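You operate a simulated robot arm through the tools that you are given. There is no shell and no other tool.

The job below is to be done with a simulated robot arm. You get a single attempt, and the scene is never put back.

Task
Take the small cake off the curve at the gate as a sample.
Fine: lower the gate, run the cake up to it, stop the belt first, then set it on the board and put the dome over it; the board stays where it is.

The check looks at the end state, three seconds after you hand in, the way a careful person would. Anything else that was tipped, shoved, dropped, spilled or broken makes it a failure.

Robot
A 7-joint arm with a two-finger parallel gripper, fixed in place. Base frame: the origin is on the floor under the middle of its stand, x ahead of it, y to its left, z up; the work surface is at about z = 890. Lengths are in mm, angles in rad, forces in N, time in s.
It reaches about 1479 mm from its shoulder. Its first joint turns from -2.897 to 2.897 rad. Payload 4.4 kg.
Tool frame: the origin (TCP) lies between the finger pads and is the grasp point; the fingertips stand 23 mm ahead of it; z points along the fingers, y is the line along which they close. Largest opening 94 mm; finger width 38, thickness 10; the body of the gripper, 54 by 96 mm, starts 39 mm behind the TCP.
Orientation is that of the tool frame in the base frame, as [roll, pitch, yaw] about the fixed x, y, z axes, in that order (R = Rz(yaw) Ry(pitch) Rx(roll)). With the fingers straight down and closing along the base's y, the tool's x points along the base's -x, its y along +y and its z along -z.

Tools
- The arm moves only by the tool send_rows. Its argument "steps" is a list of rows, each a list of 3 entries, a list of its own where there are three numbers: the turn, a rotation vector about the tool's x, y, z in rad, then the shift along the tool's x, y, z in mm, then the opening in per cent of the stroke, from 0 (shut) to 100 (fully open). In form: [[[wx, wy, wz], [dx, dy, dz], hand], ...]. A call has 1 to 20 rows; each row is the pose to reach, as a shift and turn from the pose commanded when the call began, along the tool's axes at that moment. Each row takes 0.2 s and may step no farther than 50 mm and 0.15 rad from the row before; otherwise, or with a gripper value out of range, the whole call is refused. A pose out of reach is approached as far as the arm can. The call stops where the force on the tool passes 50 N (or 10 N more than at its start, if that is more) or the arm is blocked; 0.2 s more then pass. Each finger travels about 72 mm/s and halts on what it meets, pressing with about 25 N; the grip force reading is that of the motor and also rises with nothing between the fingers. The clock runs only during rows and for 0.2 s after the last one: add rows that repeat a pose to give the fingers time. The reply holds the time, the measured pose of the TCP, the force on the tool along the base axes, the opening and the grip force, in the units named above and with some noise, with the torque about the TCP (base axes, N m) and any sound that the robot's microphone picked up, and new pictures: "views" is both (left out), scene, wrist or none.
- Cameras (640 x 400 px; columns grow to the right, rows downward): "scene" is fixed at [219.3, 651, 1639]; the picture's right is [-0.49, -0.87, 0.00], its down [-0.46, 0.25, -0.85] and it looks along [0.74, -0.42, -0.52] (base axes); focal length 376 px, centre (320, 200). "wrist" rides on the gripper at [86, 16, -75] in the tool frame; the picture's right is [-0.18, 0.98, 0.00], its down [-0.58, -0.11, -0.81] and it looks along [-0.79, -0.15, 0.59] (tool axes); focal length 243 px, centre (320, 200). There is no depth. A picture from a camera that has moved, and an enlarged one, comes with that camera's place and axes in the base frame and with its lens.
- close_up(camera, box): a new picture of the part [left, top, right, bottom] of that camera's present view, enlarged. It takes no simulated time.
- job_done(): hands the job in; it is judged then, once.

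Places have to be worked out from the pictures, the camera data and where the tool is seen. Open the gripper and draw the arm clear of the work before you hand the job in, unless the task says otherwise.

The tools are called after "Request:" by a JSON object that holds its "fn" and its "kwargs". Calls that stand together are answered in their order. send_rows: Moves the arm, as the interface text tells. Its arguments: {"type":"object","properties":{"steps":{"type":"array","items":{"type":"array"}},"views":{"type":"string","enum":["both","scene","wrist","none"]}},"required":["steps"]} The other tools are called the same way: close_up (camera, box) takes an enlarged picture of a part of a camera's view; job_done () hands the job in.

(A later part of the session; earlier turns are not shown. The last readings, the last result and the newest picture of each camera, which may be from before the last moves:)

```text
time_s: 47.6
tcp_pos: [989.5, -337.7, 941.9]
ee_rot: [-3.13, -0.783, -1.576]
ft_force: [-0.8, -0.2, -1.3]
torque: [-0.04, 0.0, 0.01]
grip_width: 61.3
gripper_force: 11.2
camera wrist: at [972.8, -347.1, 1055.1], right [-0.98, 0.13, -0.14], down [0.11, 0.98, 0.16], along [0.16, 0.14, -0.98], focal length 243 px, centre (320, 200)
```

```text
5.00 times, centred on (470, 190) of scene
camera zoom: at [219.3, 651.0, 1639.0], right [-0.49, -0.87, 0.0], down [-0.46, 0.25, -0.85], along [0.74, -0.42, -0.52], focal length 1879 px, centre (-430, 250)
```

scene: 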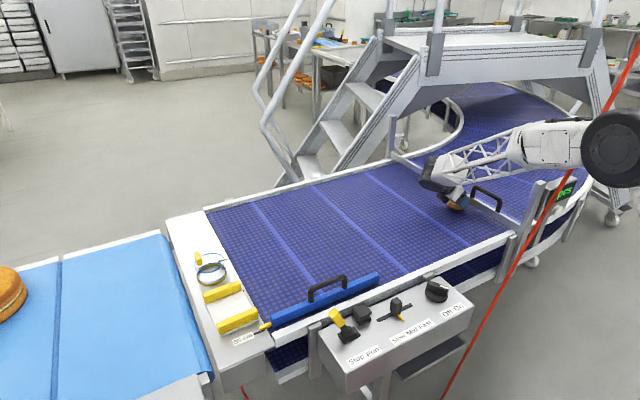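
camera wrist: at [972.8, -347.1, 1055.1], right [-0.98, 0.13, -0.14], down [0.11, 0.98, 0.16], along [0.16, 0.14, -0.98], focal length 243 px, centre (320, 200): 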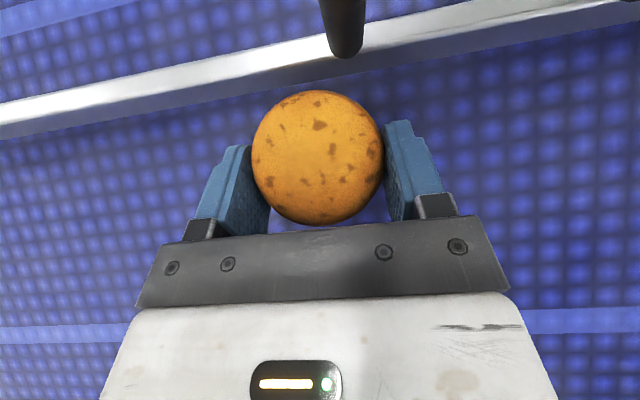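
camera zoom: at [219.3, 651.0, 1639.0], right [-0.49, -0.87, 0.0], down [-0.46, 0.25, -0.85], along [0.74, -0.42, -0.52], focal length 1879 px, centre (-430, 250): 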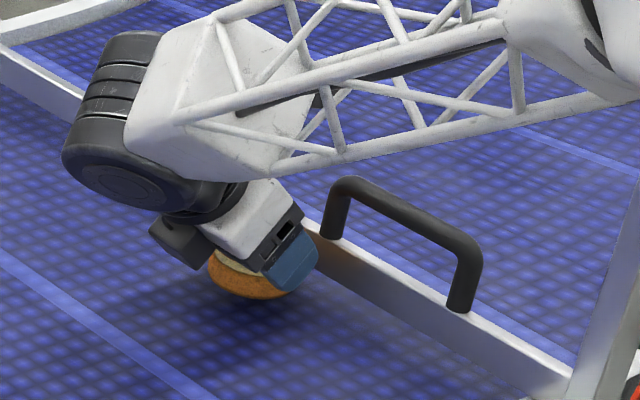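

The cake lifted cleanly and stays fixed in the fingers (weight about 1 N). I'll raise it and carry it toward the board at a gentle pace, turning the hand about the vertical so the cake stays level.

Request:
{"fn": "send_rows", "kwargs": {"steps": [[[0, 0, 0], [3.5, -0.2, -17.7], 61], [[0, 0, 0], [7.0, -0.4, -42.4], 61], [[0, 0, 0], [10.4, -0.6, -74.3], 61], [[0, 0, 0], [6.8, 2.1, -108.9], 61], [[0.0564, -0.0007, -0.0567], [-5.3, 4.9, -142.2], 61], [[0.1128, -0.0013, -0.1134], [-23, 8.7, -172.6], 61], [[0.1693, -0.002, -0.1701], [-45, 12.6, -200.2], 61], [[0.2257, -0.0026, -0.2268], [-69.7, 16.5, -224.9], 61], [[0.2821, -0.0033, -0.2836], [-94.5, 20.4, -249.6], 61], [[0.3385, -0.0039, -0.3403], [-119.3, 24.3, -274.5], 61], [[0.395, -0.0046, -0.397], [-144.1, 28.2, -299.2], 61], [[0.4514, -0.0052, -0.4537], [-168.9, 32.1, -323.9], 61], [[0.5078, -0.0059, -0.5104], [-193.7, 36, -348.7], 61], [[0.5078, -0.0059, -0.5104], [-193.7, 36, -348.7], 61]], "views": "both"}}

```text
time_s: 50.6
tcp_pos: [955.5, 47.9, 1054.1]
ee_rot: [-3.131, -0.784, -0.856]
ft_force: [-0.3, -1.2, -2.3]
torque: [0.07, 0.01, 0.0]
grip_width: 61.3
gripper_force: 11.1
camera wrist: at [949.4, 28.7, 1166.6], right [-0.82, -0.55, -0.14], down [-0.57, 0.81, 0.16], along [0.02, 0.21, -0.98], focal length 243 px, centre (320, 200)
```

scene: 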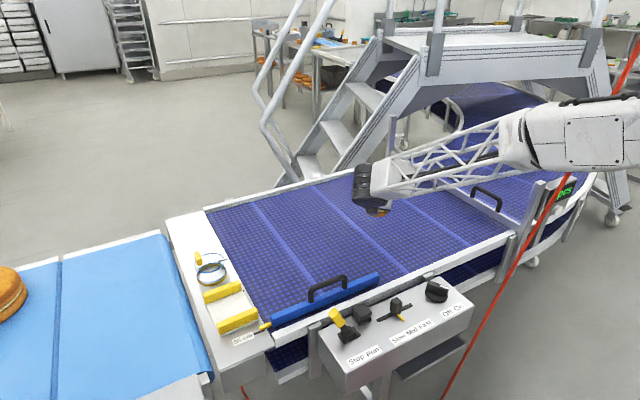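
wrist: 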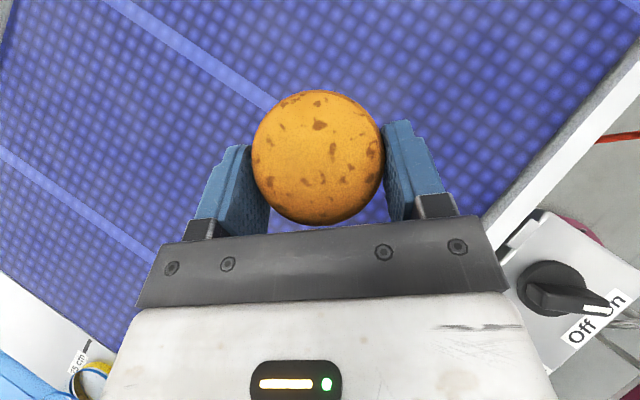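

The cake is held steady and level. I'll continue to a spot just short of the board, at yaw 0 (fingers pointing +x and down, closing along y), so I can view the board first.

Request:
{"fn": "send_rows", "kwargs": {"steps": [[[0.0216, -0.0002, -0.0216], [-10.9, -7.4, -12.1], 61], [[0.0648, -0.0007, -0.0649], [-32.6, -22.1, -36.2], 61], [[0.108, -0.0012, -0.1082], [-54.3, -36.9, -60.4], 61], [[0.1512, -0.0016, -0.1516], [-76.1, -51.6, -84.5], 61], [[0.1944, -0.0021, -0.1949], [-97.8, -66.4, -108.6], 61], [[0.2376, -0.0025, -0.2382], [-119.5, -81.1, -132.8], 61], [[0.2808, -0.003, -0.2815], [-141.2, -95.9, -156.9], 61], [[0.324, -0.0034, -0.3248], [-163, -110.6, -181.1], 61], [[0.3672, -0.0039, -0.3681], [-184.7, -125.4, -205.2], 61], [[0.4104, -0.0043, -0.4114], [-206.4, -140.1, -229.3], 61], [[0.4536, -0.0048, -0.4547], [-228.2, -154.9, -253.5], 61], [[0.4968, -0.0053, -0.4981], [-249.9, -169.6, -277.6], 61], [[0.54, -0.0057, -0.5414], [-271.6, -184.4, -301.8], 61], [[0.5832, -0.0062, -0.5847], [-293.3, -199.1, -325.9], 61], [[0.6044, -0.0064, -0.606], [-304.2, -206.5, -338], 61], [[0.6044, -0.0064, -0.606], [-304.2, -206.5, -338], 61]], "views": "both"}}

```text
time_s: 54.0
tcp_pos: [811.3, 521.3, 1077.2]
ee_rot: [-3.131, -0.783, -0.001]
ft_force: [0.4, 0.4, -1.6]
torque: [-0.01, 0.02, 0.02]
grip_width: 61.4
gripper_force: 11.5
camera wrist: at [820.6, 504.1, 1191.0], right [-0.13, -0.98, -0.14], down [-0.98, 0.1, 0.16], along [-0.15, 0.16, -0.98], focal length 243 px, centre (320, 200)
```

scene: 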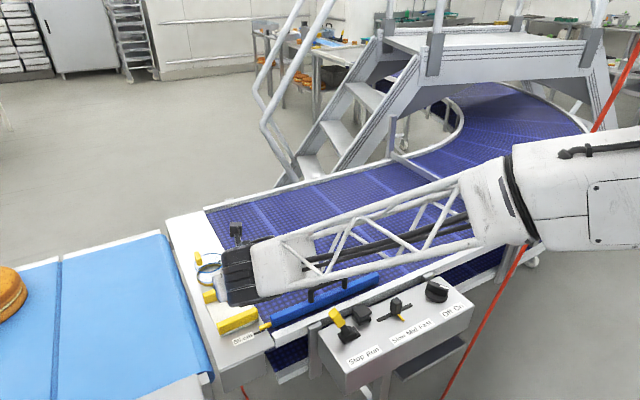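
wrist: 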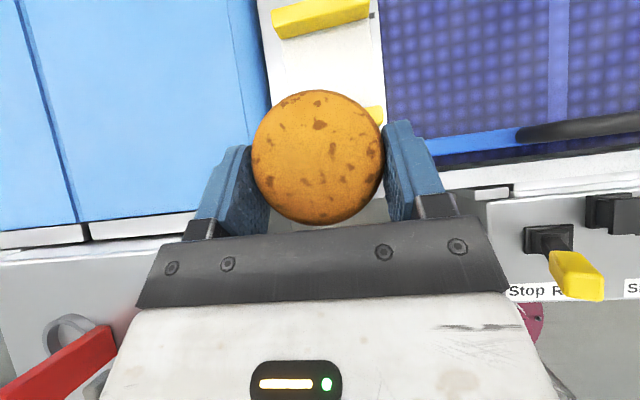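

Request:
{"fn": "close_up", "kwargs": {"camera": "wrist", "box": [220, 0, 420, 140]}}

Request:
{"fn": "close_up", "kwargs": {"camera": "scene", "box": [170, 210, 320, 350]}}

```text
2.86 times, centred on (320, 70) of wrist
camera zoom: at [820.6, 504.1, 1191.0], right [-0.13, -0.98, -0.14], down [-0.98, 0.1, 0.16], along [-0.15, 0.16, -0.98], focal length 693 px, centre (320, 571)
```

zoom: 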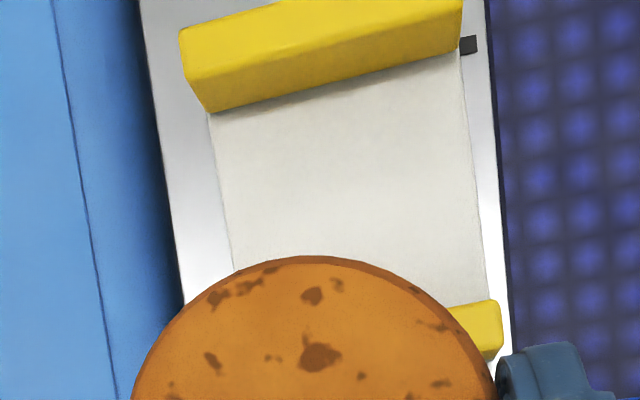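

```text
2.86 times, centred on (245, 280) of scene
camera zoom: at [219.3, 651.0, 1639.0], right [-0.49, -0.87, 0.0], down [-0.46, 0.25, -0.85], along [0.74, -0.42, -0.52], focal length 1074 px, centre (534, -29)
```

zoom: 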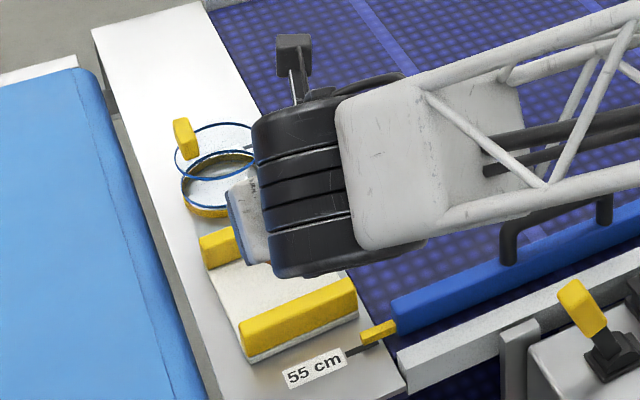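

Board measured: rail inner faces at x≈870 and 965, y from about 472 to 571, so the free centre is near (917,522). The cake sits 12 mm ahead of the TCP. I'll move over the centre, still well above it.

Request:
{"fn": "send_rows", "kwargs": {"steps": [[[0, 0, 0], [3, -0.4, 19], 61], [[0, 0, 0], [8, -0.9, 47], 61], [[0, 0, 0], [13, -1.5, 78], 61], [[0, 0, 0], [18.8, -2.2, 113.2], 61], [[0, 0, 0], [18.8, -2.2, 113.2], 61], [[0, 0, 0], [18.8, -2.2, 113.2], 61]], "views": "both"}}

Request:
{"fn": "close_up", "kwargs": {"camera": "wrist", "box": [180, 0, 460, 240]}}

Request:
{"fn": "close_up", "kwargs": {"camera": "scene", "box": [170, 220, 320, 350]}}

```text
time_s: 55.4
tcp_pos: [902.0, 525.2, 1010.6]
ee_rot: [-3.132, -0.783, -0.002]
ft_force: [0.2, 0.5, -1.9]
torque: [0.0, 0.0, -0.02]
grip_width: 61.4
gripper_force: 11.1
camera wrist: at [911.8, 507.2, 1125.0], right [-0.13, -0.98, -0.14], down [-0.98, 0.1, 0.16], along [-0.14, 0.16, -0.98], focal length 243 px, centre (320, 200)
```

scene: 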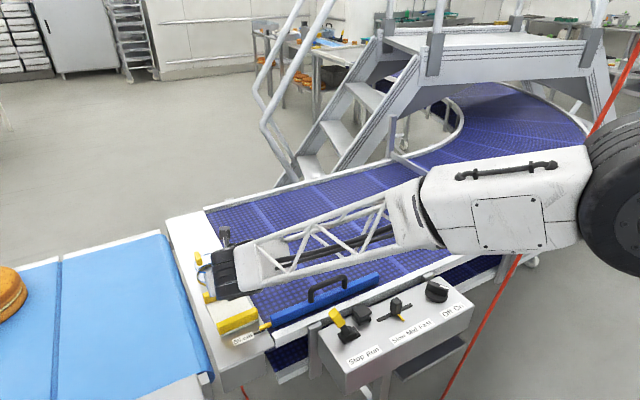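
wrist: 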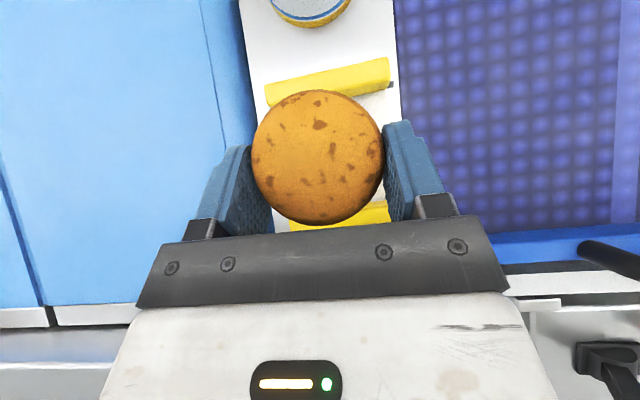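

```text
1.67 times, centred on (320, 120) of wrist
camera zoom: at [911.8, 507.2, 1125.0], right [-0.13, -0.98, -0.14], down [-0.98, 0.1, 0.16], along [-0.14, 0.16, -0.98], focal length 404 px, centre (320, 333)
```

zoom: 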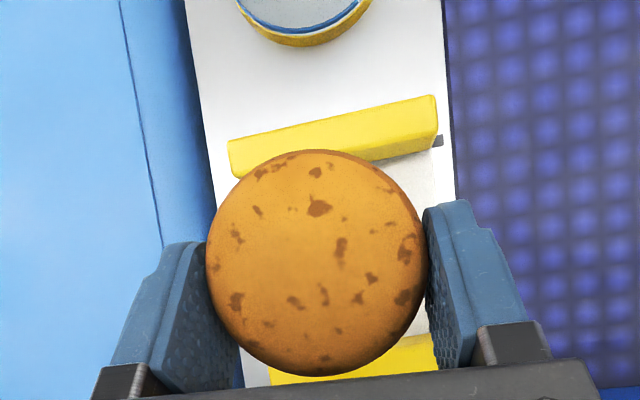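

```text
3.08 times, centred on (245, 285) of scene
camera zoom: at [219.3, 651.0, 1639.0], right [-0.49, -0.87, 0.0], down [-0.46, 0.25, -0.85], along [0.74, -0.42, -0.52], focal length 1157 px, centre (551, -62)
```

zoom: 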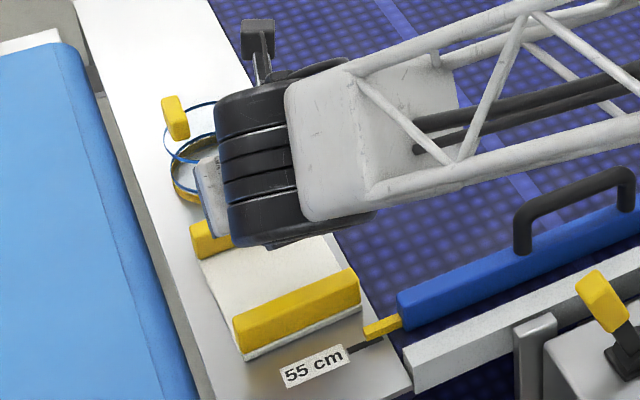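

Request:
{"fn": "close_up", "kwargs": {"camera": "wrist", "box": [330, 40, 410, 110]}}

Request:
{"fn": "close_up", "kwargs": {"camera": "wrist", "box": [280, 180, 400, 240]}}

```text
5.71 times, centred on (370, 75) of wrist
camera zoom: at [911.8, 507.2, 1125.0], right [-0.13, -0.98, -0.14], down [-0.98, 0.1, 0.16], along [-0.14, 0.16, -0.98], focal length 1386 px, centre (34, 914)
```

zoom: 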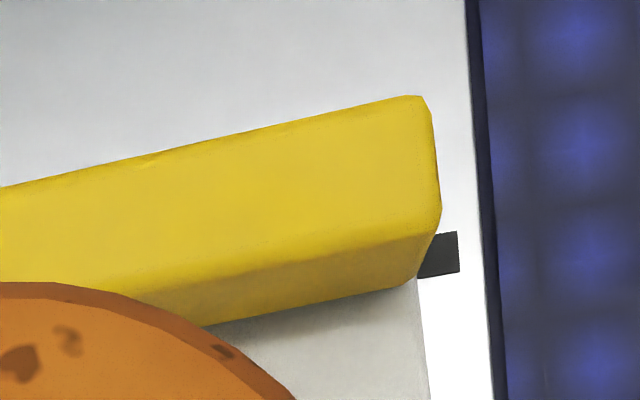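

```text
5.33 times, centred on (340, 210) of wrist
camera zoom: at [911.8, 507.2, 1125.0], right [-0.13, -0.98, -0.14], down [-0.98, 0.1, 0.16], along [-0.14, 0.16, -0.98], focal length 1294 px, centre (213, 147)
```

zoom: 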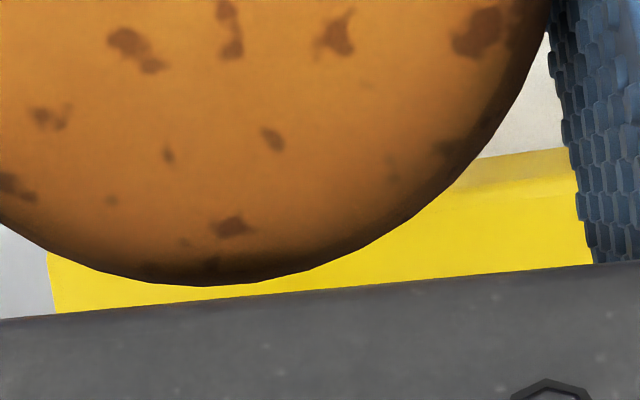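

Precise board fix in this frame: rail inner faces at x≈872.7 and 967, rail tops z≈932, and centre about (920,521.7). The cake is now at about (914.7,523), so I'll correct by (+5,-1.5) and come down to about 8 mm above expected contact.

Request:
{"fn": "send_rows", "kwargs": {"steps": [[[0, 0, 0], [3.6, 1.5, 3.6], 61], [[0, 0, 0], [-8, 1.6, 15.2], 61], [[0, 0, 0], [-22, 1.8, 29.3], 61], [[0, 0, 0], [-34, 1.9, 41.4], 61], [[0, 0, 0], [-42.2, 2, 49.7], 61], [[0, 0, 0], [-42.2, 2, 49.7], 61], [[0, 0, 0], [-42.2, 2, 49.7], 61]], "views": "both"}}

Request:
{"fn": "close_up", "kwargs": {"camera": "wrist", "box": [180, 0, 460, 240]}}

Request:
{"fn": "close_up", "kwargs": {"camera": "scene", "box": [190, 230, 290, 340]}}

```text
time_s: 57.0
tcp_pos: [908.3, 524.4, 945.8]
ee_rot: [-3.132, -0.783, -0.004]
ft_force: [-0.2, -0.8, -1.2]
torque: [-0.01, 0.0, -0.03]
grip_width: 61.5
gripper_force: 11.0
camera wrist: at [917.3, 506.4, 1059.7], right [-0.13, -0.98, -0.14], down [-0.98, 0.1, 0.16], along [-0.14, 0.16, -0.98], focal length 243 px, centre (320, 200)
```

scene: 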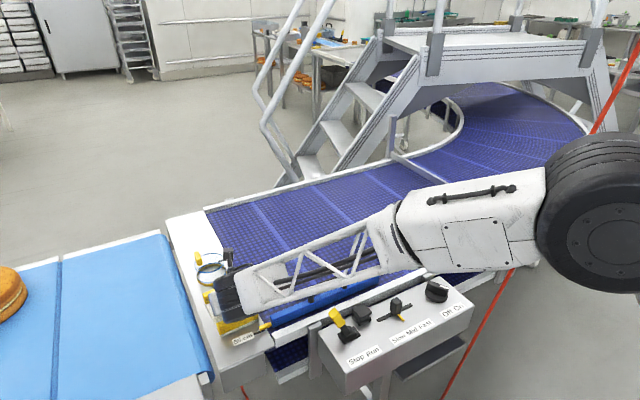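
wrist: 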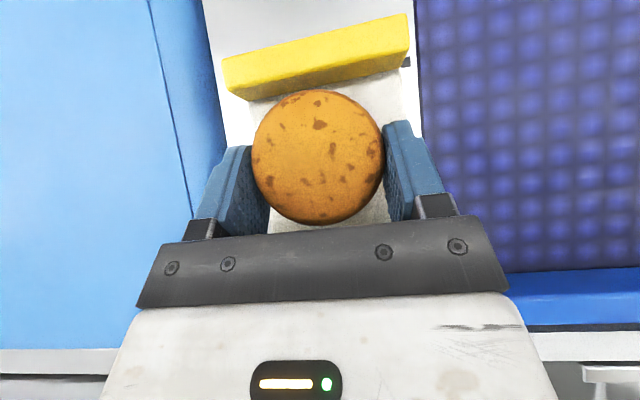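

```text
1.67 times, centred on (320, 120) of wrist
camera zoom: at [917.3, 506.4, 1059.7], right [-0.13, -0.98, -0.14], down [-0.98, 0.1, 0.16], along [-0.14, 0.16, -0.98], focal length 404 px, centre (320, 333)
```

zoom: 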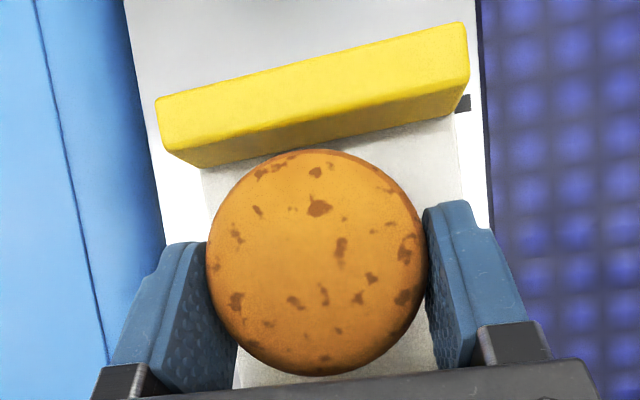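

```text
3.64 times, centred on (240, 285) of scene
camera zoom: at [219.3, 651.0, 1639.0], right [-0.49, -0.87, 0.0], down [-0.46, 0.25, -0.85], along [0.74, -0.42, -0.52], focal length 1367 px, centre (611, -109)
```

zoom: 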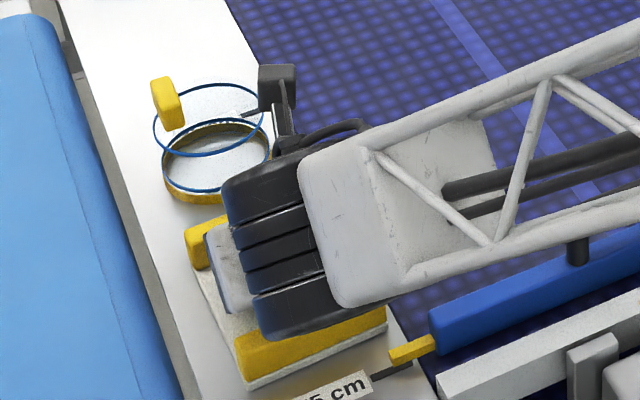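

Well centred: cake (920,522) against the board centre (919.5,522). Now I'll descend slowly, watching the vertical force.

Request:
{"fn": "send_rows", "kwargs": {"steps": [[[0, 0, 0], [-1.4, 0, 1.4], 61], [[0, 0, 0], [-2.8, 0, 2.8], 61], [[0, 0, 0], [-4.2, 0, 4.3], 61]], "views": "none"}}

```text
time_s: 57.8
tcp_pos: [906.8, 524.1, 939.8]
ee_rot: [-3.131, -0.784, -0.005]
ft_force: [0.0, 0.4, 0.0]
torque: [0.02, 0.04, 0.0]
grip_width: 61.3
gripper_force: 10.8
```

Request:
{"fn": "send_rows", "kwargs": {"steps": [[[0, 0, 0], [-0.7, 0, 0.7], 61], [[0, 0, 0], [-1.1, 0, 1.1], 61]], "views": "none"}}

```text
time_s: 58.4
tcp_pos: [906.8, 524.4, 939.4]
ee_rot: [-3.132, -0.784, -0.004]
ft_force: [0.3, 0.2, -1.8]
torque: [0.0, 0.0, -0.02]
grip_width: 61.4
gripper_force: 10.8
```

The force still shows the cake's weight (about -1.8 N), so there's no contact yet at z 939.4. Continuing down in small steps.

Request:
{"fn": "send_rows", "kwargs": {"steps": [[[0, 0, 0], [-0.7, 0, 0.7], 61], [[0, 0, 0], [-1.4, 0, 1.4], 61], [[0, 0, 0], [-1.4, 0, 1.4], 61]], "views": "none"}}

```text
time_s: 59.2
tcp_pos: [906.6, 523.9, 938.4]
ee_rot: [-3.131, -0.784, -0.003]
ft_force: [-0.4, 0.6, -0.9]
torque: [-0.02, 0.0, -0.01]
grip_width: 61.2
gripper_force: 10.5
```

Request:
{"fn": "send_rows", "kwargs": {"steps": [[[0, 0, 0], [-0.7, 0, 0.7], 61], [[0, 0, 0], [-1.4, 0, 1.4], 61], [[0, 0, 0], [-1.4, 0, 1.4], 61]], "views": "none"}}

```text
time_s: 60.0
tcp_pos: [907.7, 524.4, 937.4]
ee_rot: [-3.129, -0.784, -0.003]
ft_force: [2.0, 2.5, 8.6]
torque: [-0.07, -0.18, 0.11]
grip_width: 61.6
gripper_force: 11.2
```

Contact: the vertical force rose to +8.6 N at z 937.4, so the cake is on the board. I'll ease off half a millimetre and open the fingers slowly.

Request:
{"fn": "send_rows", "kwargs": {"steps": [[[0, 0, 0], [0.3, 0, -0.3], 61], [[0, 0, 0], [0.3, 0, -0.3], 66], [[0, 0, 0], [0.3, 0, -0.3], 75], [[0, 0, 0], [0.3, 0, -0.3], 90], [[0, 0, 0], [0.3, 0, -0.3], 90]], "views": "wrist"}}

```text
time_s: 61.2
tcp_pos: [906.4, 524.1, 934.6]
ee_rot: [-3.129, -0.782, -0.003]
ft_force: [-0.2, 0.2, -0.6]
torque: [0.01, 0.0, 0.03]
grip_width: 84.7
gripper_force: 0.1
camera wrist: at [916.4, 506.8, 1048.6], right [-0.13, -0.98, -0.14], down [-0.98, 0.1, 0.16], along [-0.15, 0.16, -0.98], focal length 243 px, centre (320, 200)
```

wrist: 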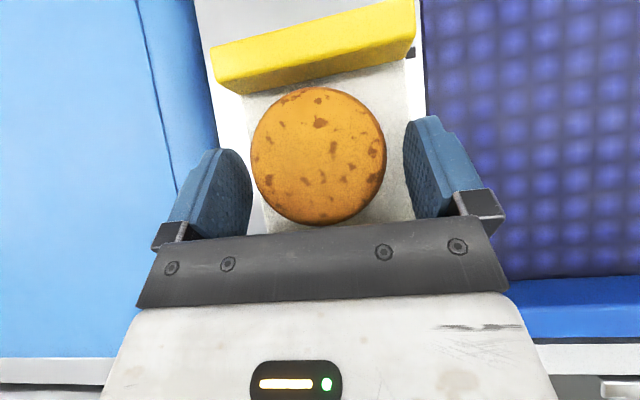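

The fingers are free and the cake stays put. I'll retreat straight back along the tool axis and check its final place.

Request:
{"fn": "send_rows", "kwargs": {"steps": [[[0, 0, 0], [0, 0, -12], 90], [[0, 0, 0], [0, 0, -35], 90], [[0, 0, 0], [0, 0, -70], 90], [[0, 0, 0], [0, 0, -110], 90], [[0, 0, 0], [0, 0, -150], 90], [[0, 0, 0], [0, 0, -150], 90]], "views": "both"}}

Request:
{"fn": "close_up", "kwargs": {"camera": "wrist", "box": [220, 0, 420, 140]}}

Request:
{"fn": "close_up", "kwargs": {"camera": "scene", "box": [180, 230, 300, 350]}}

```text
time_s: 62.6
tcp_pos: [801.5, 524.0, 1043.1]
ee_rot: [-3.13, -0.784, -0.003]
ft_force: [0.2, 0.5, -0.5]
torque: [0.06, -0.03, 0.02]
grip_width: 84.5
gripper_force: 0.0
camera wrist: at [812.2, 506.3, 1155.6], right [-0.13, -0.98, -0.14], down [-0.98, 0.1, 0.16], along [-0.15, 0.15, -0.98], focal length 243 px, centre (320, 200)
```

scene: 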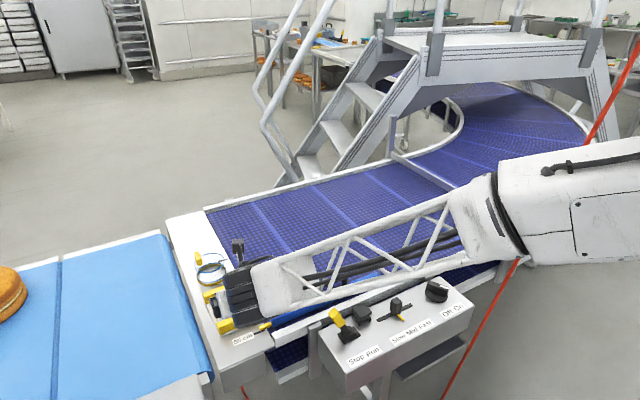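
wrist: 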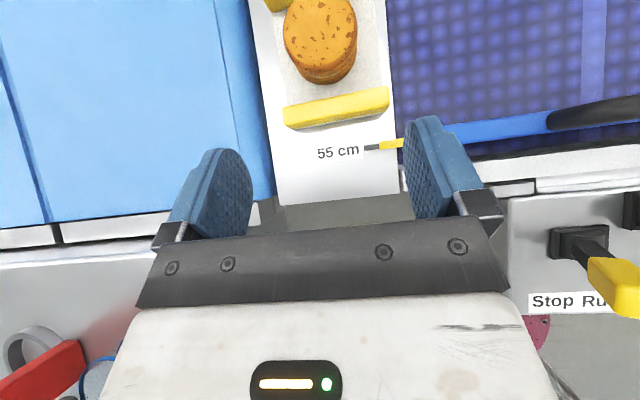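

```text
2.86 times, centred on (320, 70) of wrist
camera zoom: at [812.2, 506.3, 1155.6], right [-0.13, -0.98, -0.14], down [-0.98, 0.1, 0.16], along [-0.15, 0.15, -0.98], focal length 693 px, centre (320, 571)
```

zoom: 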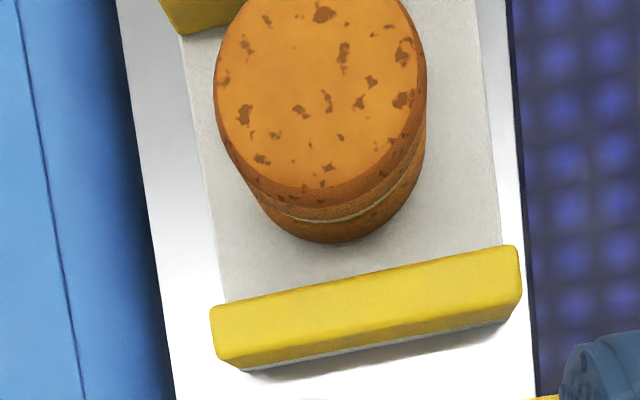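

```text
3.33 times, centred on (240, 290) of scene
camera zoom: at [219.3, 651.0, 1639.0], right [-0.49, -0.87, 0.0], down [-0.46, 0.25, -0.85], along [0.74, -0.42, -0.52], focal length 1253 px, centre (587, -100)
```

zoom: 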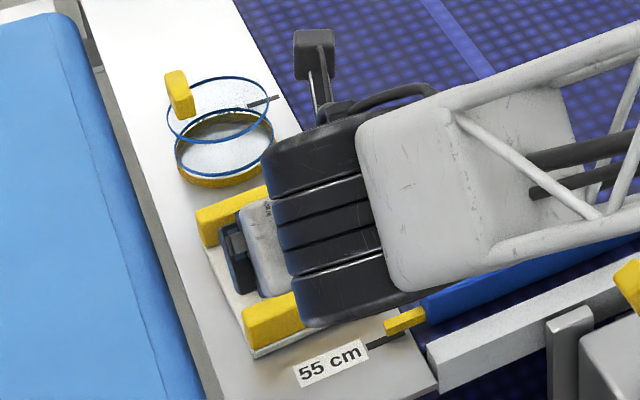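

The cake rests well inside the board between the rails. Now the dome: I'll straighten the hand while moving over to above its yellow handle block at about (1080,555), staying high over the cake and dome.

Request:
{"fn": "send_rows", "kwargs": {"steps": [[[0, 0, 0], [35.3, -2.1, -7.1], 80], [[0, -0.131, 0], [74.2, -5.2, -3.6], 70], [[0, -0.262, 0], [109.6, -9.1, 14.9], 60], [[0, -0.393, 0], [137.9, -12.9, 43.1], 53], [[0, -0.524, 0], [166.2, -16.7, 71.4], 53], [[0, -0.655, 0], [194.6, -20.5, 99.7], 53], [[0, -0.784, 0], [221.5, -24.3, 126.6], 53], [[0, -0.784, 0], [244.1, -28.2, 149.2], 53], [[0, -0.784, 0], [244.1, -28.2, 149.2], 53], [[0, -0.784, 0], [244.1, -28.2, 149.2], 53]], "views": "both"}}

```text
time_s: 64.8
tcp_pos: [1080.6, 554.4, 1107.9]
ee_rot: [-3.134, 0.003, 0.005]
ft_force: [-0.2, -0.1, 0.9]
torque: [0.01, 0.03, -0.03]
grip_width: 49.8
gripper_force: 0.0
camera wrist: at [1167.0, 537.5, 1181.4], right [-0.18, -0.98, -0.01], down [-0.58, 0.1, 0.81], along [-0.79, 0.15, -0.59], focal length 243 px, centre (320, 200)
```

scene: 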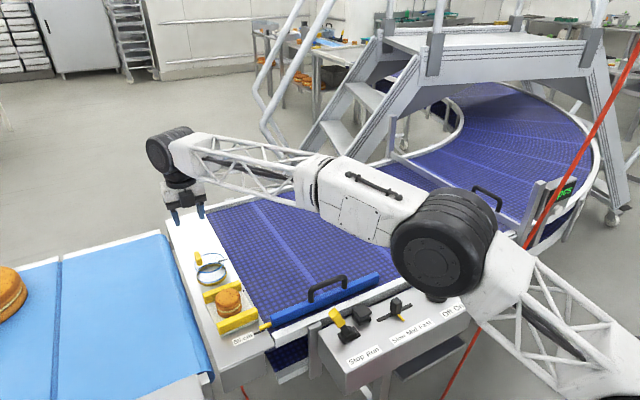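
wrist: 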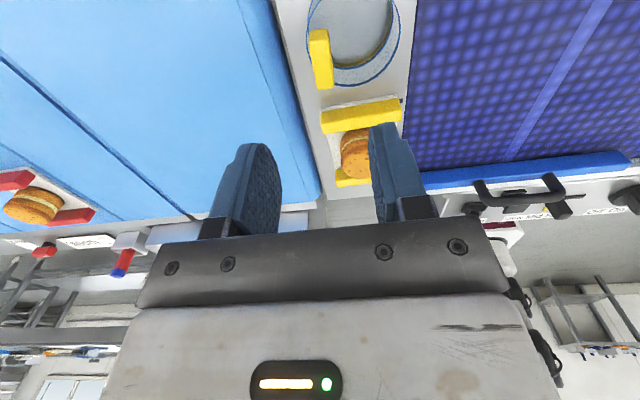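

The hand is vertical above the dome handle and the scene view of the cake is clear. I'll zoom in on both.

Request:
{"fn": "close_up", "kwargs": {"camera": "scene", "box": [185, 240, 285, 345]}}

Request:
{"fn": "close_up", "kwargs": {"camera": "wrist", "box": [270, 0, 430, 110]}}

```text
3.81 times, centred on (235, 292) of scene
camera zoom: at [219.3, 651.0, 1639.0], right [-0.49, -0.87, 0.0], down [-0.46, 0.25, -0.85], along [0.74, -0.42, -0.52], focal length 1432 px, centre (644, -152)
```

zoom: 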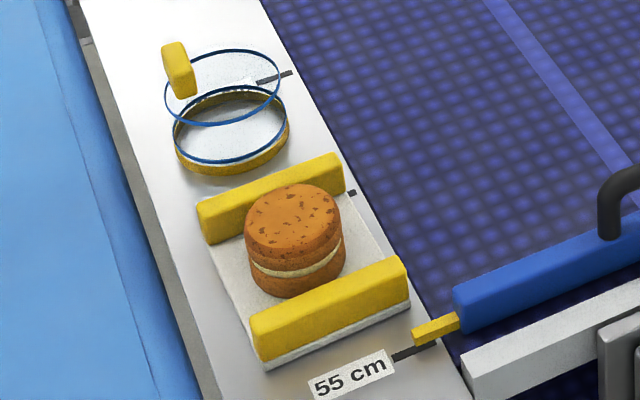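

```text
3.64 times, centred on (350, 55) of wrist
camera zoom: at [1167.0, 537.5, 1181.4], right [-0.18, -0.98, -0.01], down [-0.58, 0.1, 0.81], along [-0.79, 0.15, -0.59], focal length 882 px, centre (211, 727)
```

zoom: 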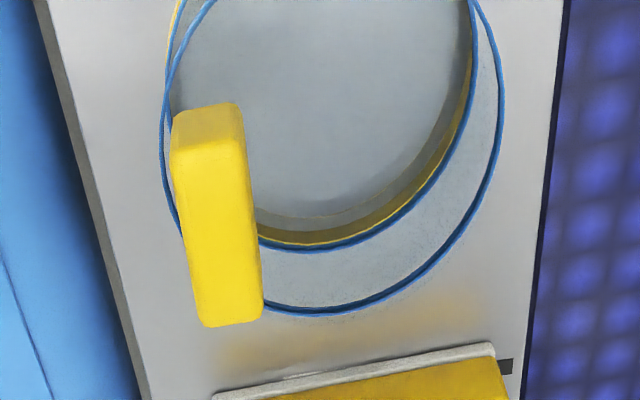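

Re-triangulated with this view: the dome is about 82 mm across and centred near (1070,530), top plate z≈941. The handle tab spans x 1054–1091, y≈547–564, z 941–977. I'll descend to just above the tab and check the alignment.

Request:
{"fn": "send_rows", "kwargs": {"steps": [[[0, 0, 0], [-4, -0.5, 30], 53], [[0, 0, 0], [-8, -0.9, 65], 53], [[0, 0, 0], [-8.5, -0.9, 95], 53], [[0, 0, 0], [-8.5, -0.9, 95], 53], [[0, 0, 0], [-8.5, -0.9, 95], 53]], "views": "both"}}

Request:
{"fn": "close_up", "kwargs": {"camera": "wrist", "box": [200, 20, 460, 240]}}

Request:
{"fn": "close_up", "kwargs": {"camera": "scene", "box": [165, 220, 265, 310]}}

```text
time_s: 66.0
tcp_pos: [1070.5, 555.2, 1012.7]
ee_rot: [-3.136, 0.001, 0.006]
ft_force: [-0.7, 0.0, -0.2]
torque: [0.01, 0.0, 0.03]
grip_width: 50.1
gripper_force: 0.1
camera wrist: at [1158.6, 537.9, 1086.5], right [-0.18, -0.98, -0.01], down [-0.58, 0.1, 0.81], along [-0.79, 0.15, -0.59], focal length 243 px, centre (320, 200)
```

scene: 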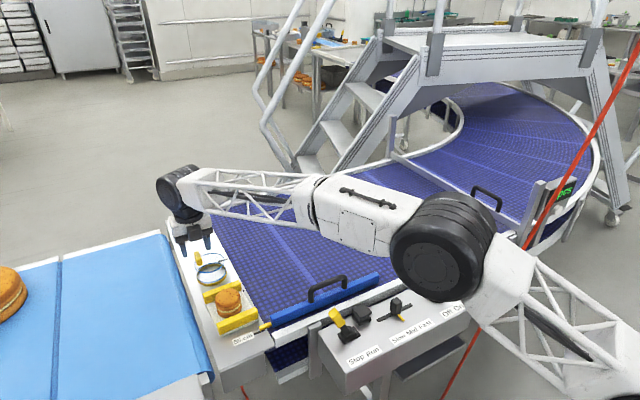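
wrist: 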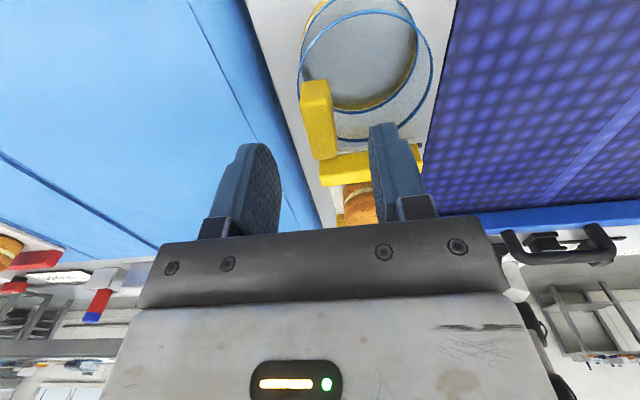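

```text
1.82 times, centred on (330, 130) of wrist
camera zoom: at [1158.6, 537.9, 1086.5], right [-0.18, -0.98, -0.01], down [-0.58, 0.1, 0.81], along [-0.79, 0.15, -0.59], focal length 441 px, centre (302, 327)
```

zoom: 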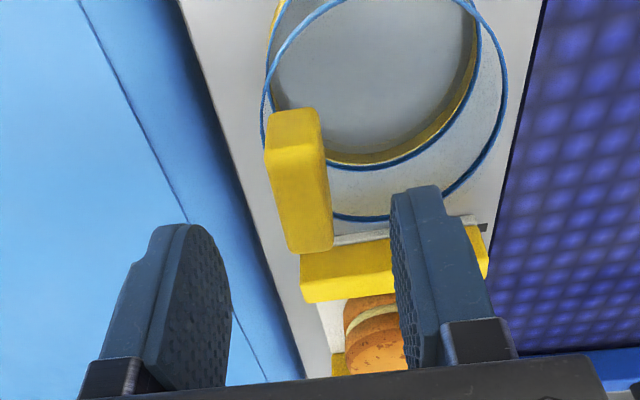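

```text
4.44 times, centred on (215, 265) of scene
camera zoom: at [219.3, 651.0, 1639.0], right [-0.49, -0.87, 0.0], down [-0.46, 0.25, -0.85], along [0.74, -0.42, -0.52], focal length 1671 px, centre (787, -89)
```

zoom: 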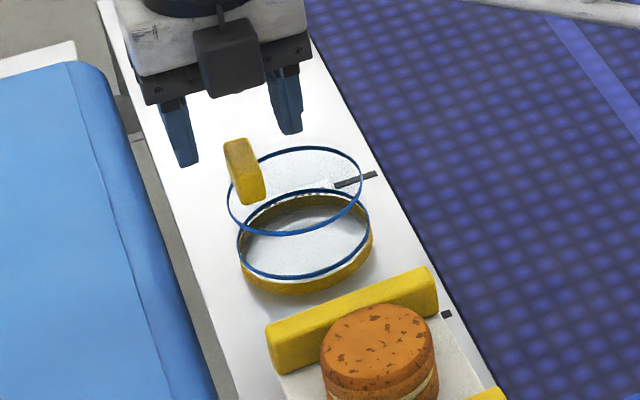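

The tab is centred between the fingers. I'll descend the remaining 41 mm with a 3 mm x shift.

Request:
{"fn": "send_rows", "kwargs": {"steps": [[[0, 0, 0], [3, 0.5, 12], 53], [[0, 0, 0], [3, 0.5, 26], 53], [[0, 0, 0], [3, 0.5, 36], 53], [[0, 0, 0], [3, 0.5, 41], 53], [[0, 0, 0], [3, 0.5, 41], 53]], "views": "both"}}

Request:
{"fn": "close_up", "kwargs": {"camera": "wrist", "box": [200, 20, 460, 240]}}

Request:
{"fn": "close_up", "kwargs": {"camera": "scene", "box": [165, 220, 265, 310]}}

```text
time_s: 67.2
tcp_pos: [1072.9, 554.3, 978.8]
ee_rot: [-3.134, -0.002, 0.006]
ft_force: [-0.1, -0.6, 25.6]
torque: [-0.77, 0.1, -0.05]
grip_width: 50.1
gripper_force: 0.3
camera wrist: at [1160.5, 537.9, 1052.1], right [-0.18, -0.98, -0.01], down [-0.58, 0.1, 0.81], along [-0.79, 0.15, -0.59], focal length 243 px, centre (320, 200)
```

scene: 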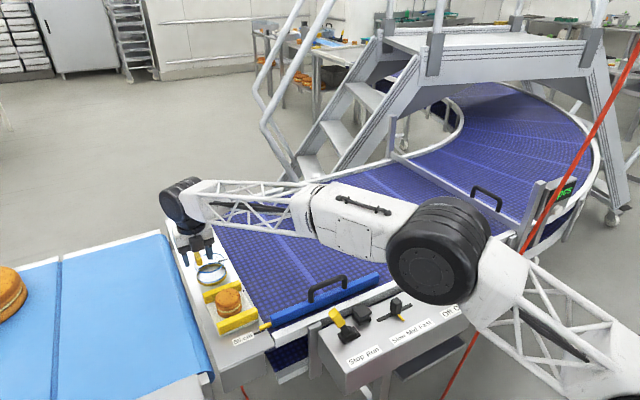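
wrist: 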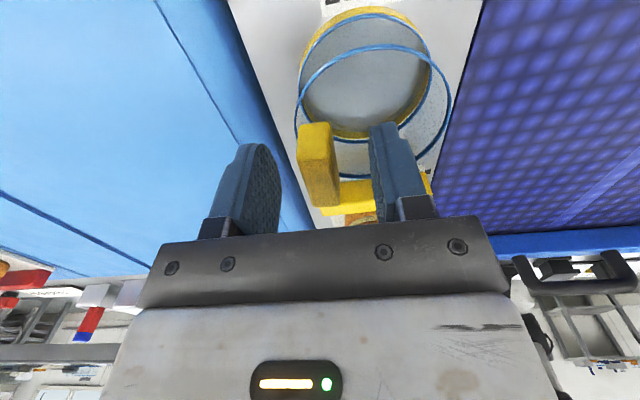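

```text
1.82 times, centred on (330, 130) of wrist
camera zoom: at [1160.5, 537.9, 1052.1], right [-0.18, -0.98, -0.01], down [-0.58, 0.1, 0.81], along [-0.79, 0.15, -0.59], focal length 441 px, centre (302, 327)
```

zoom: 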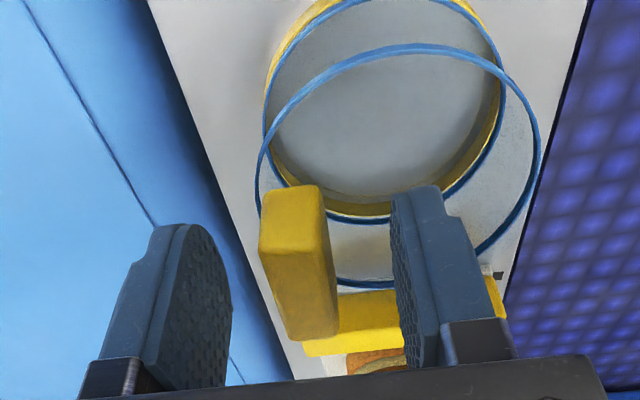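

```text
4.44 times, centred on (215, 265) of scene
camera zoom: at [219.3, 651.0, 1639.0], right [-0.49, -0.87, 0.0], down [-0.46, 0.25, -0.85], along [0.74, -0.42, -0.52], focal length 1671 px, centre (787, -89)
```

zoom: 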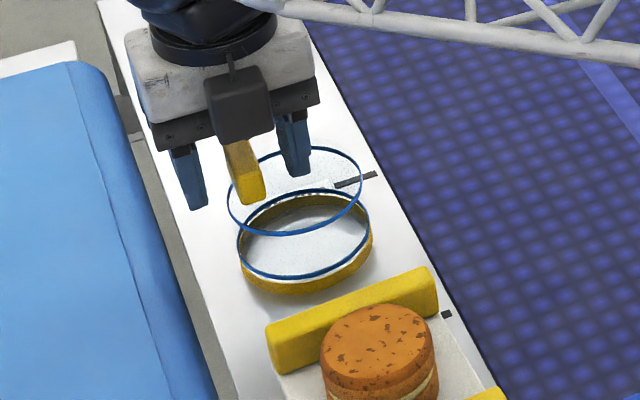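

The inner finger met the top of the clear dome (25 N at z≈979): it bulges to about z 956 above its rim. I'll raise right away so the tips sit about 4 mm above it; that still leaves about 17 mm of tab to grip.

Request:
{"fn": "send_rows", "kwargs": {"steps": [[[0, 0, 0], [0, 0, -7], 53], [[0, 0, 0], [0, 0, -11], 53], [[0, 0, 0], [0, 0, -11], 53]], "views": "wrist"}}

Request:
{"fn": "close_up", "kwargs": {"camera": "scene", "box": [165, 220, 265, 310]}}

```text
time_s: 68.0
tcp_pos: [1073.8, 554.8, 983.4]
ee_rot: [-3.135, 0.003, 0.007]
ft_force: [-0.2, 0.2, -0.3]
torque: [0.0, -0.03, 0.01]
grip_width: 49.9
gripper_force: 0.0
camera wrist: at [1160.6, 538.2, 1057.8], right [-0.18, -0.98, -0.01], down [-0.58, 0.1, 0.81], along [-0.79, 0.15, -0.59], focal length 243 px, centre (320, 200)
```

wrist: 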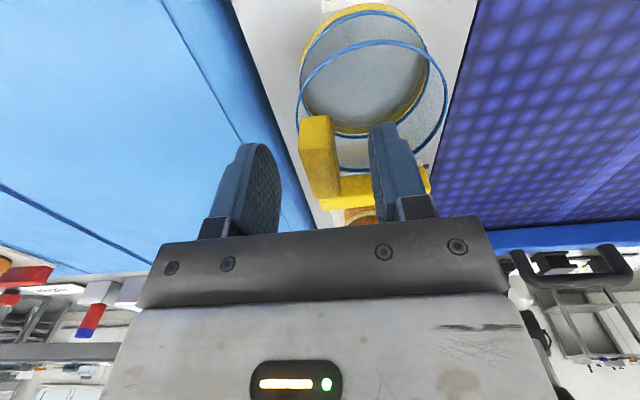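

```text
4.44 times, centred on (215, 265) of scene
camera zoom: at [219.3, 651.0, 1639.0], right [-0.49, -0.87, 0.0], down [-0.46, 0.25, -0.85], along [0.74, -0.42, -0.52], focal length 1671 px, centre (787, -89)
```

zoom: 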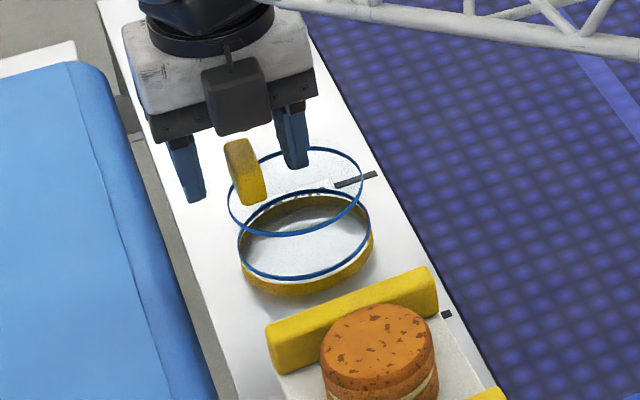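

Clear of the dome (force about 0). Closing on the tab now.

Request:
{"fn": "send_rows", "kwargs": {"steps": [[[0, 0, 0], [0, 0, 0], 35], [[0, 0, 0], [0, 0, 0], 22], [[0, 0, 0], [0, 0, 0], 14], [[0, 0, 0], [0, 0, 0], 8], [[0, 0, 0], [0, 0, 0], 8]], "views": "both"}}

Request:
{"fn": "close_up", "kwargs": {"camera": "wrist", "box": [200, 0, 460, 240]}}

Request:
{"fn": "close_up", "kwargs": {"camera": "scene", "box": [165, 220, 265, 310]}}

```text
time_s: 69.2
tcp_pos: [1072.8, 555.3, 984.1]
ee_rot: [-3.135, -0.001, 0.006]
ft_force: [-1.4, 0.0, 1.6]
torque: [-0.1, -0.01, -0.03]
grip_width: 15.0
gripper_force: 25.3
camera wrist: at [1160.7, 538.2, 1058.7], right [-0.18, -0.98, -0.01], down [-0.58, 0.1, 0.81], along [-0.79, 0.15, -0.59], focal length 243 px, centre (320, 200)
```

scene: 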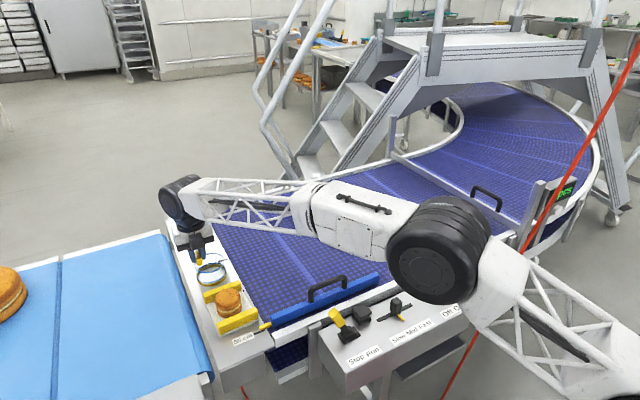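
wrist: 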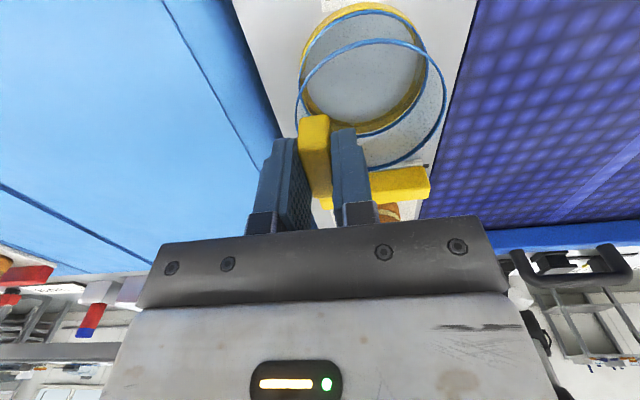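

```text
1.67 times, centred on (330, 120) of wrist
camera zoom: at [1160.7, 538.2, 1058.7], right [-0.18, -0.98, -0.01], down [-0.58, 0.1, 0.81], along [-0.79, 0.15, -0.59], focal length 404 px, centre (303, 333)
```

zoom: 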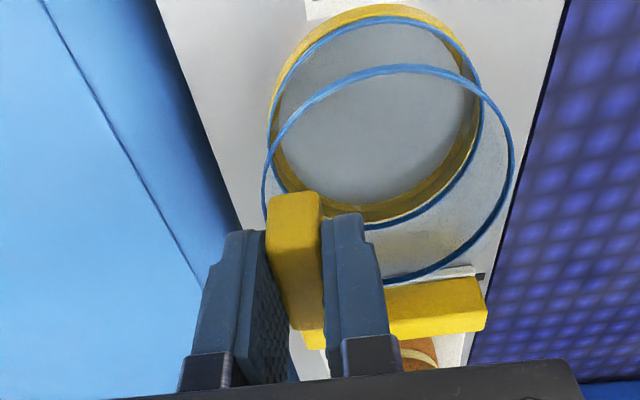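

```text
4.44 times, centred on (215, 265) of scene
camera zoom: at [219.3, 651.0, 1639.0], right [-0.49, -0.87, 0.0], down [-0.46, 0.25, -0.85], along [0.74, -0.42, -0.52], focal length 1671 px, centre (787, -89)
```

zoom: 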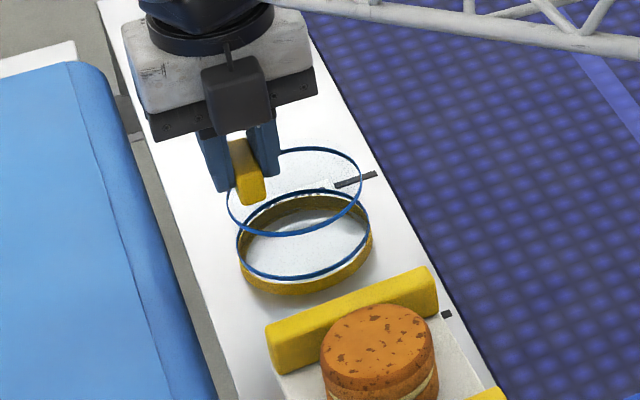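

Firm hold (15 mm, 25 N). I'll lift 12 mm first to test that the dome comes up level.

Request:
{"fn": "send_rows", "kwargs": {"steps": [[[0, 0, 0], [0, 0, -3], 4], [[0, 0, 0], [0, 0, -7], 4], [[0, 0, 0], [0, 0, -12], 4], [[0, 0, 0], [0, 0, -12], 4]], "views": "both"}}

Request:
{"fn": "close_up", "kwargs": {"camera": "wrist", "box": [200, 0, 460, 240]}}

Request:
{"fn": "close_up", "kwargs": {"camera": "scene", "box": [165, 220, 265, 310]}}

```text
time_s: 70.2
tcp_pos: [1073.8, 553.9, 995.1]
ee_rot: [-3.137, 0.001, 0.006]
ft_force: [-0.2, 0.3, 0.0]
torque: [0.01, 0.05, -0.01]
grip_width: 14.9
gripper_force: 24.9
camera wrist: at [1161.5, 536.7, 1070.1], right [-0.18, -0.98, -0.01], down [-0.58, 0.1, 0.81], along [-0.79, 0.15, -0.59], focal length 243 px, centre (320, 200)
```

scene: 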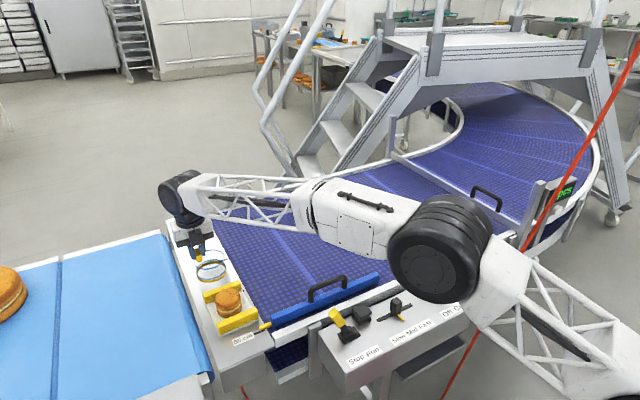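
wrist: 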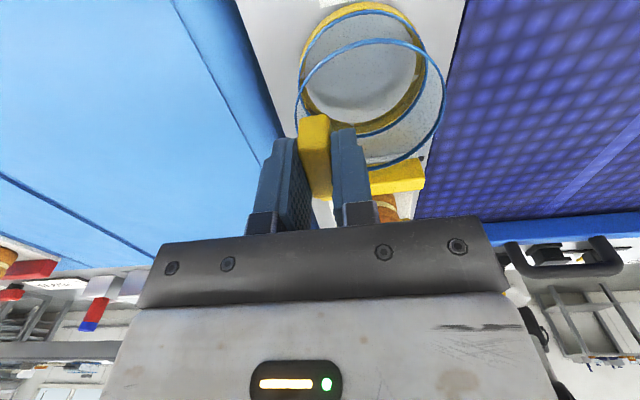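

```text
1.67 times, centred on (330, 120) of wrist
camera zoom: at [1161.5, 536.7, 1070.1], right [-0.18, -0.98, -0.01], down [-0.58, 0.1, 0.81], along [-0.79, 0.15, -0.59], focal length 404 px, centre (303, 333)
```

zoom: 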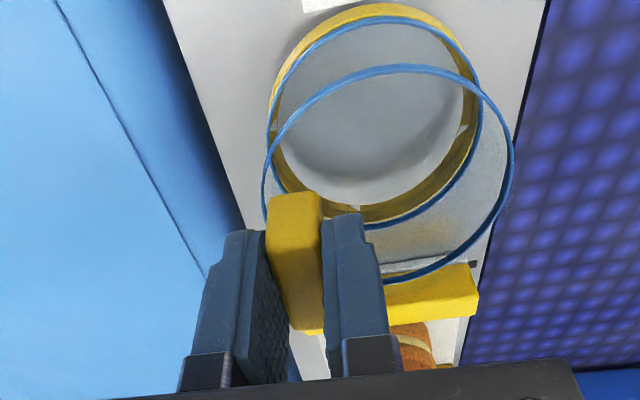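

```text
4.44 times, centred on (215, 265) of scene
camera zoom: at [219.3, 651.0, 1639.0], right [-0.49, -0.87, 0.0], down [-0.46, 0.25, -0.85], along [0.74, -0.42, -0.52], focal length 1671 px, centre (787, -89)
```

zoom: 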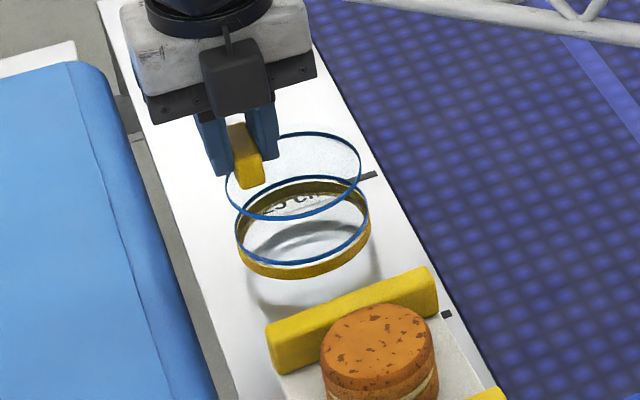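

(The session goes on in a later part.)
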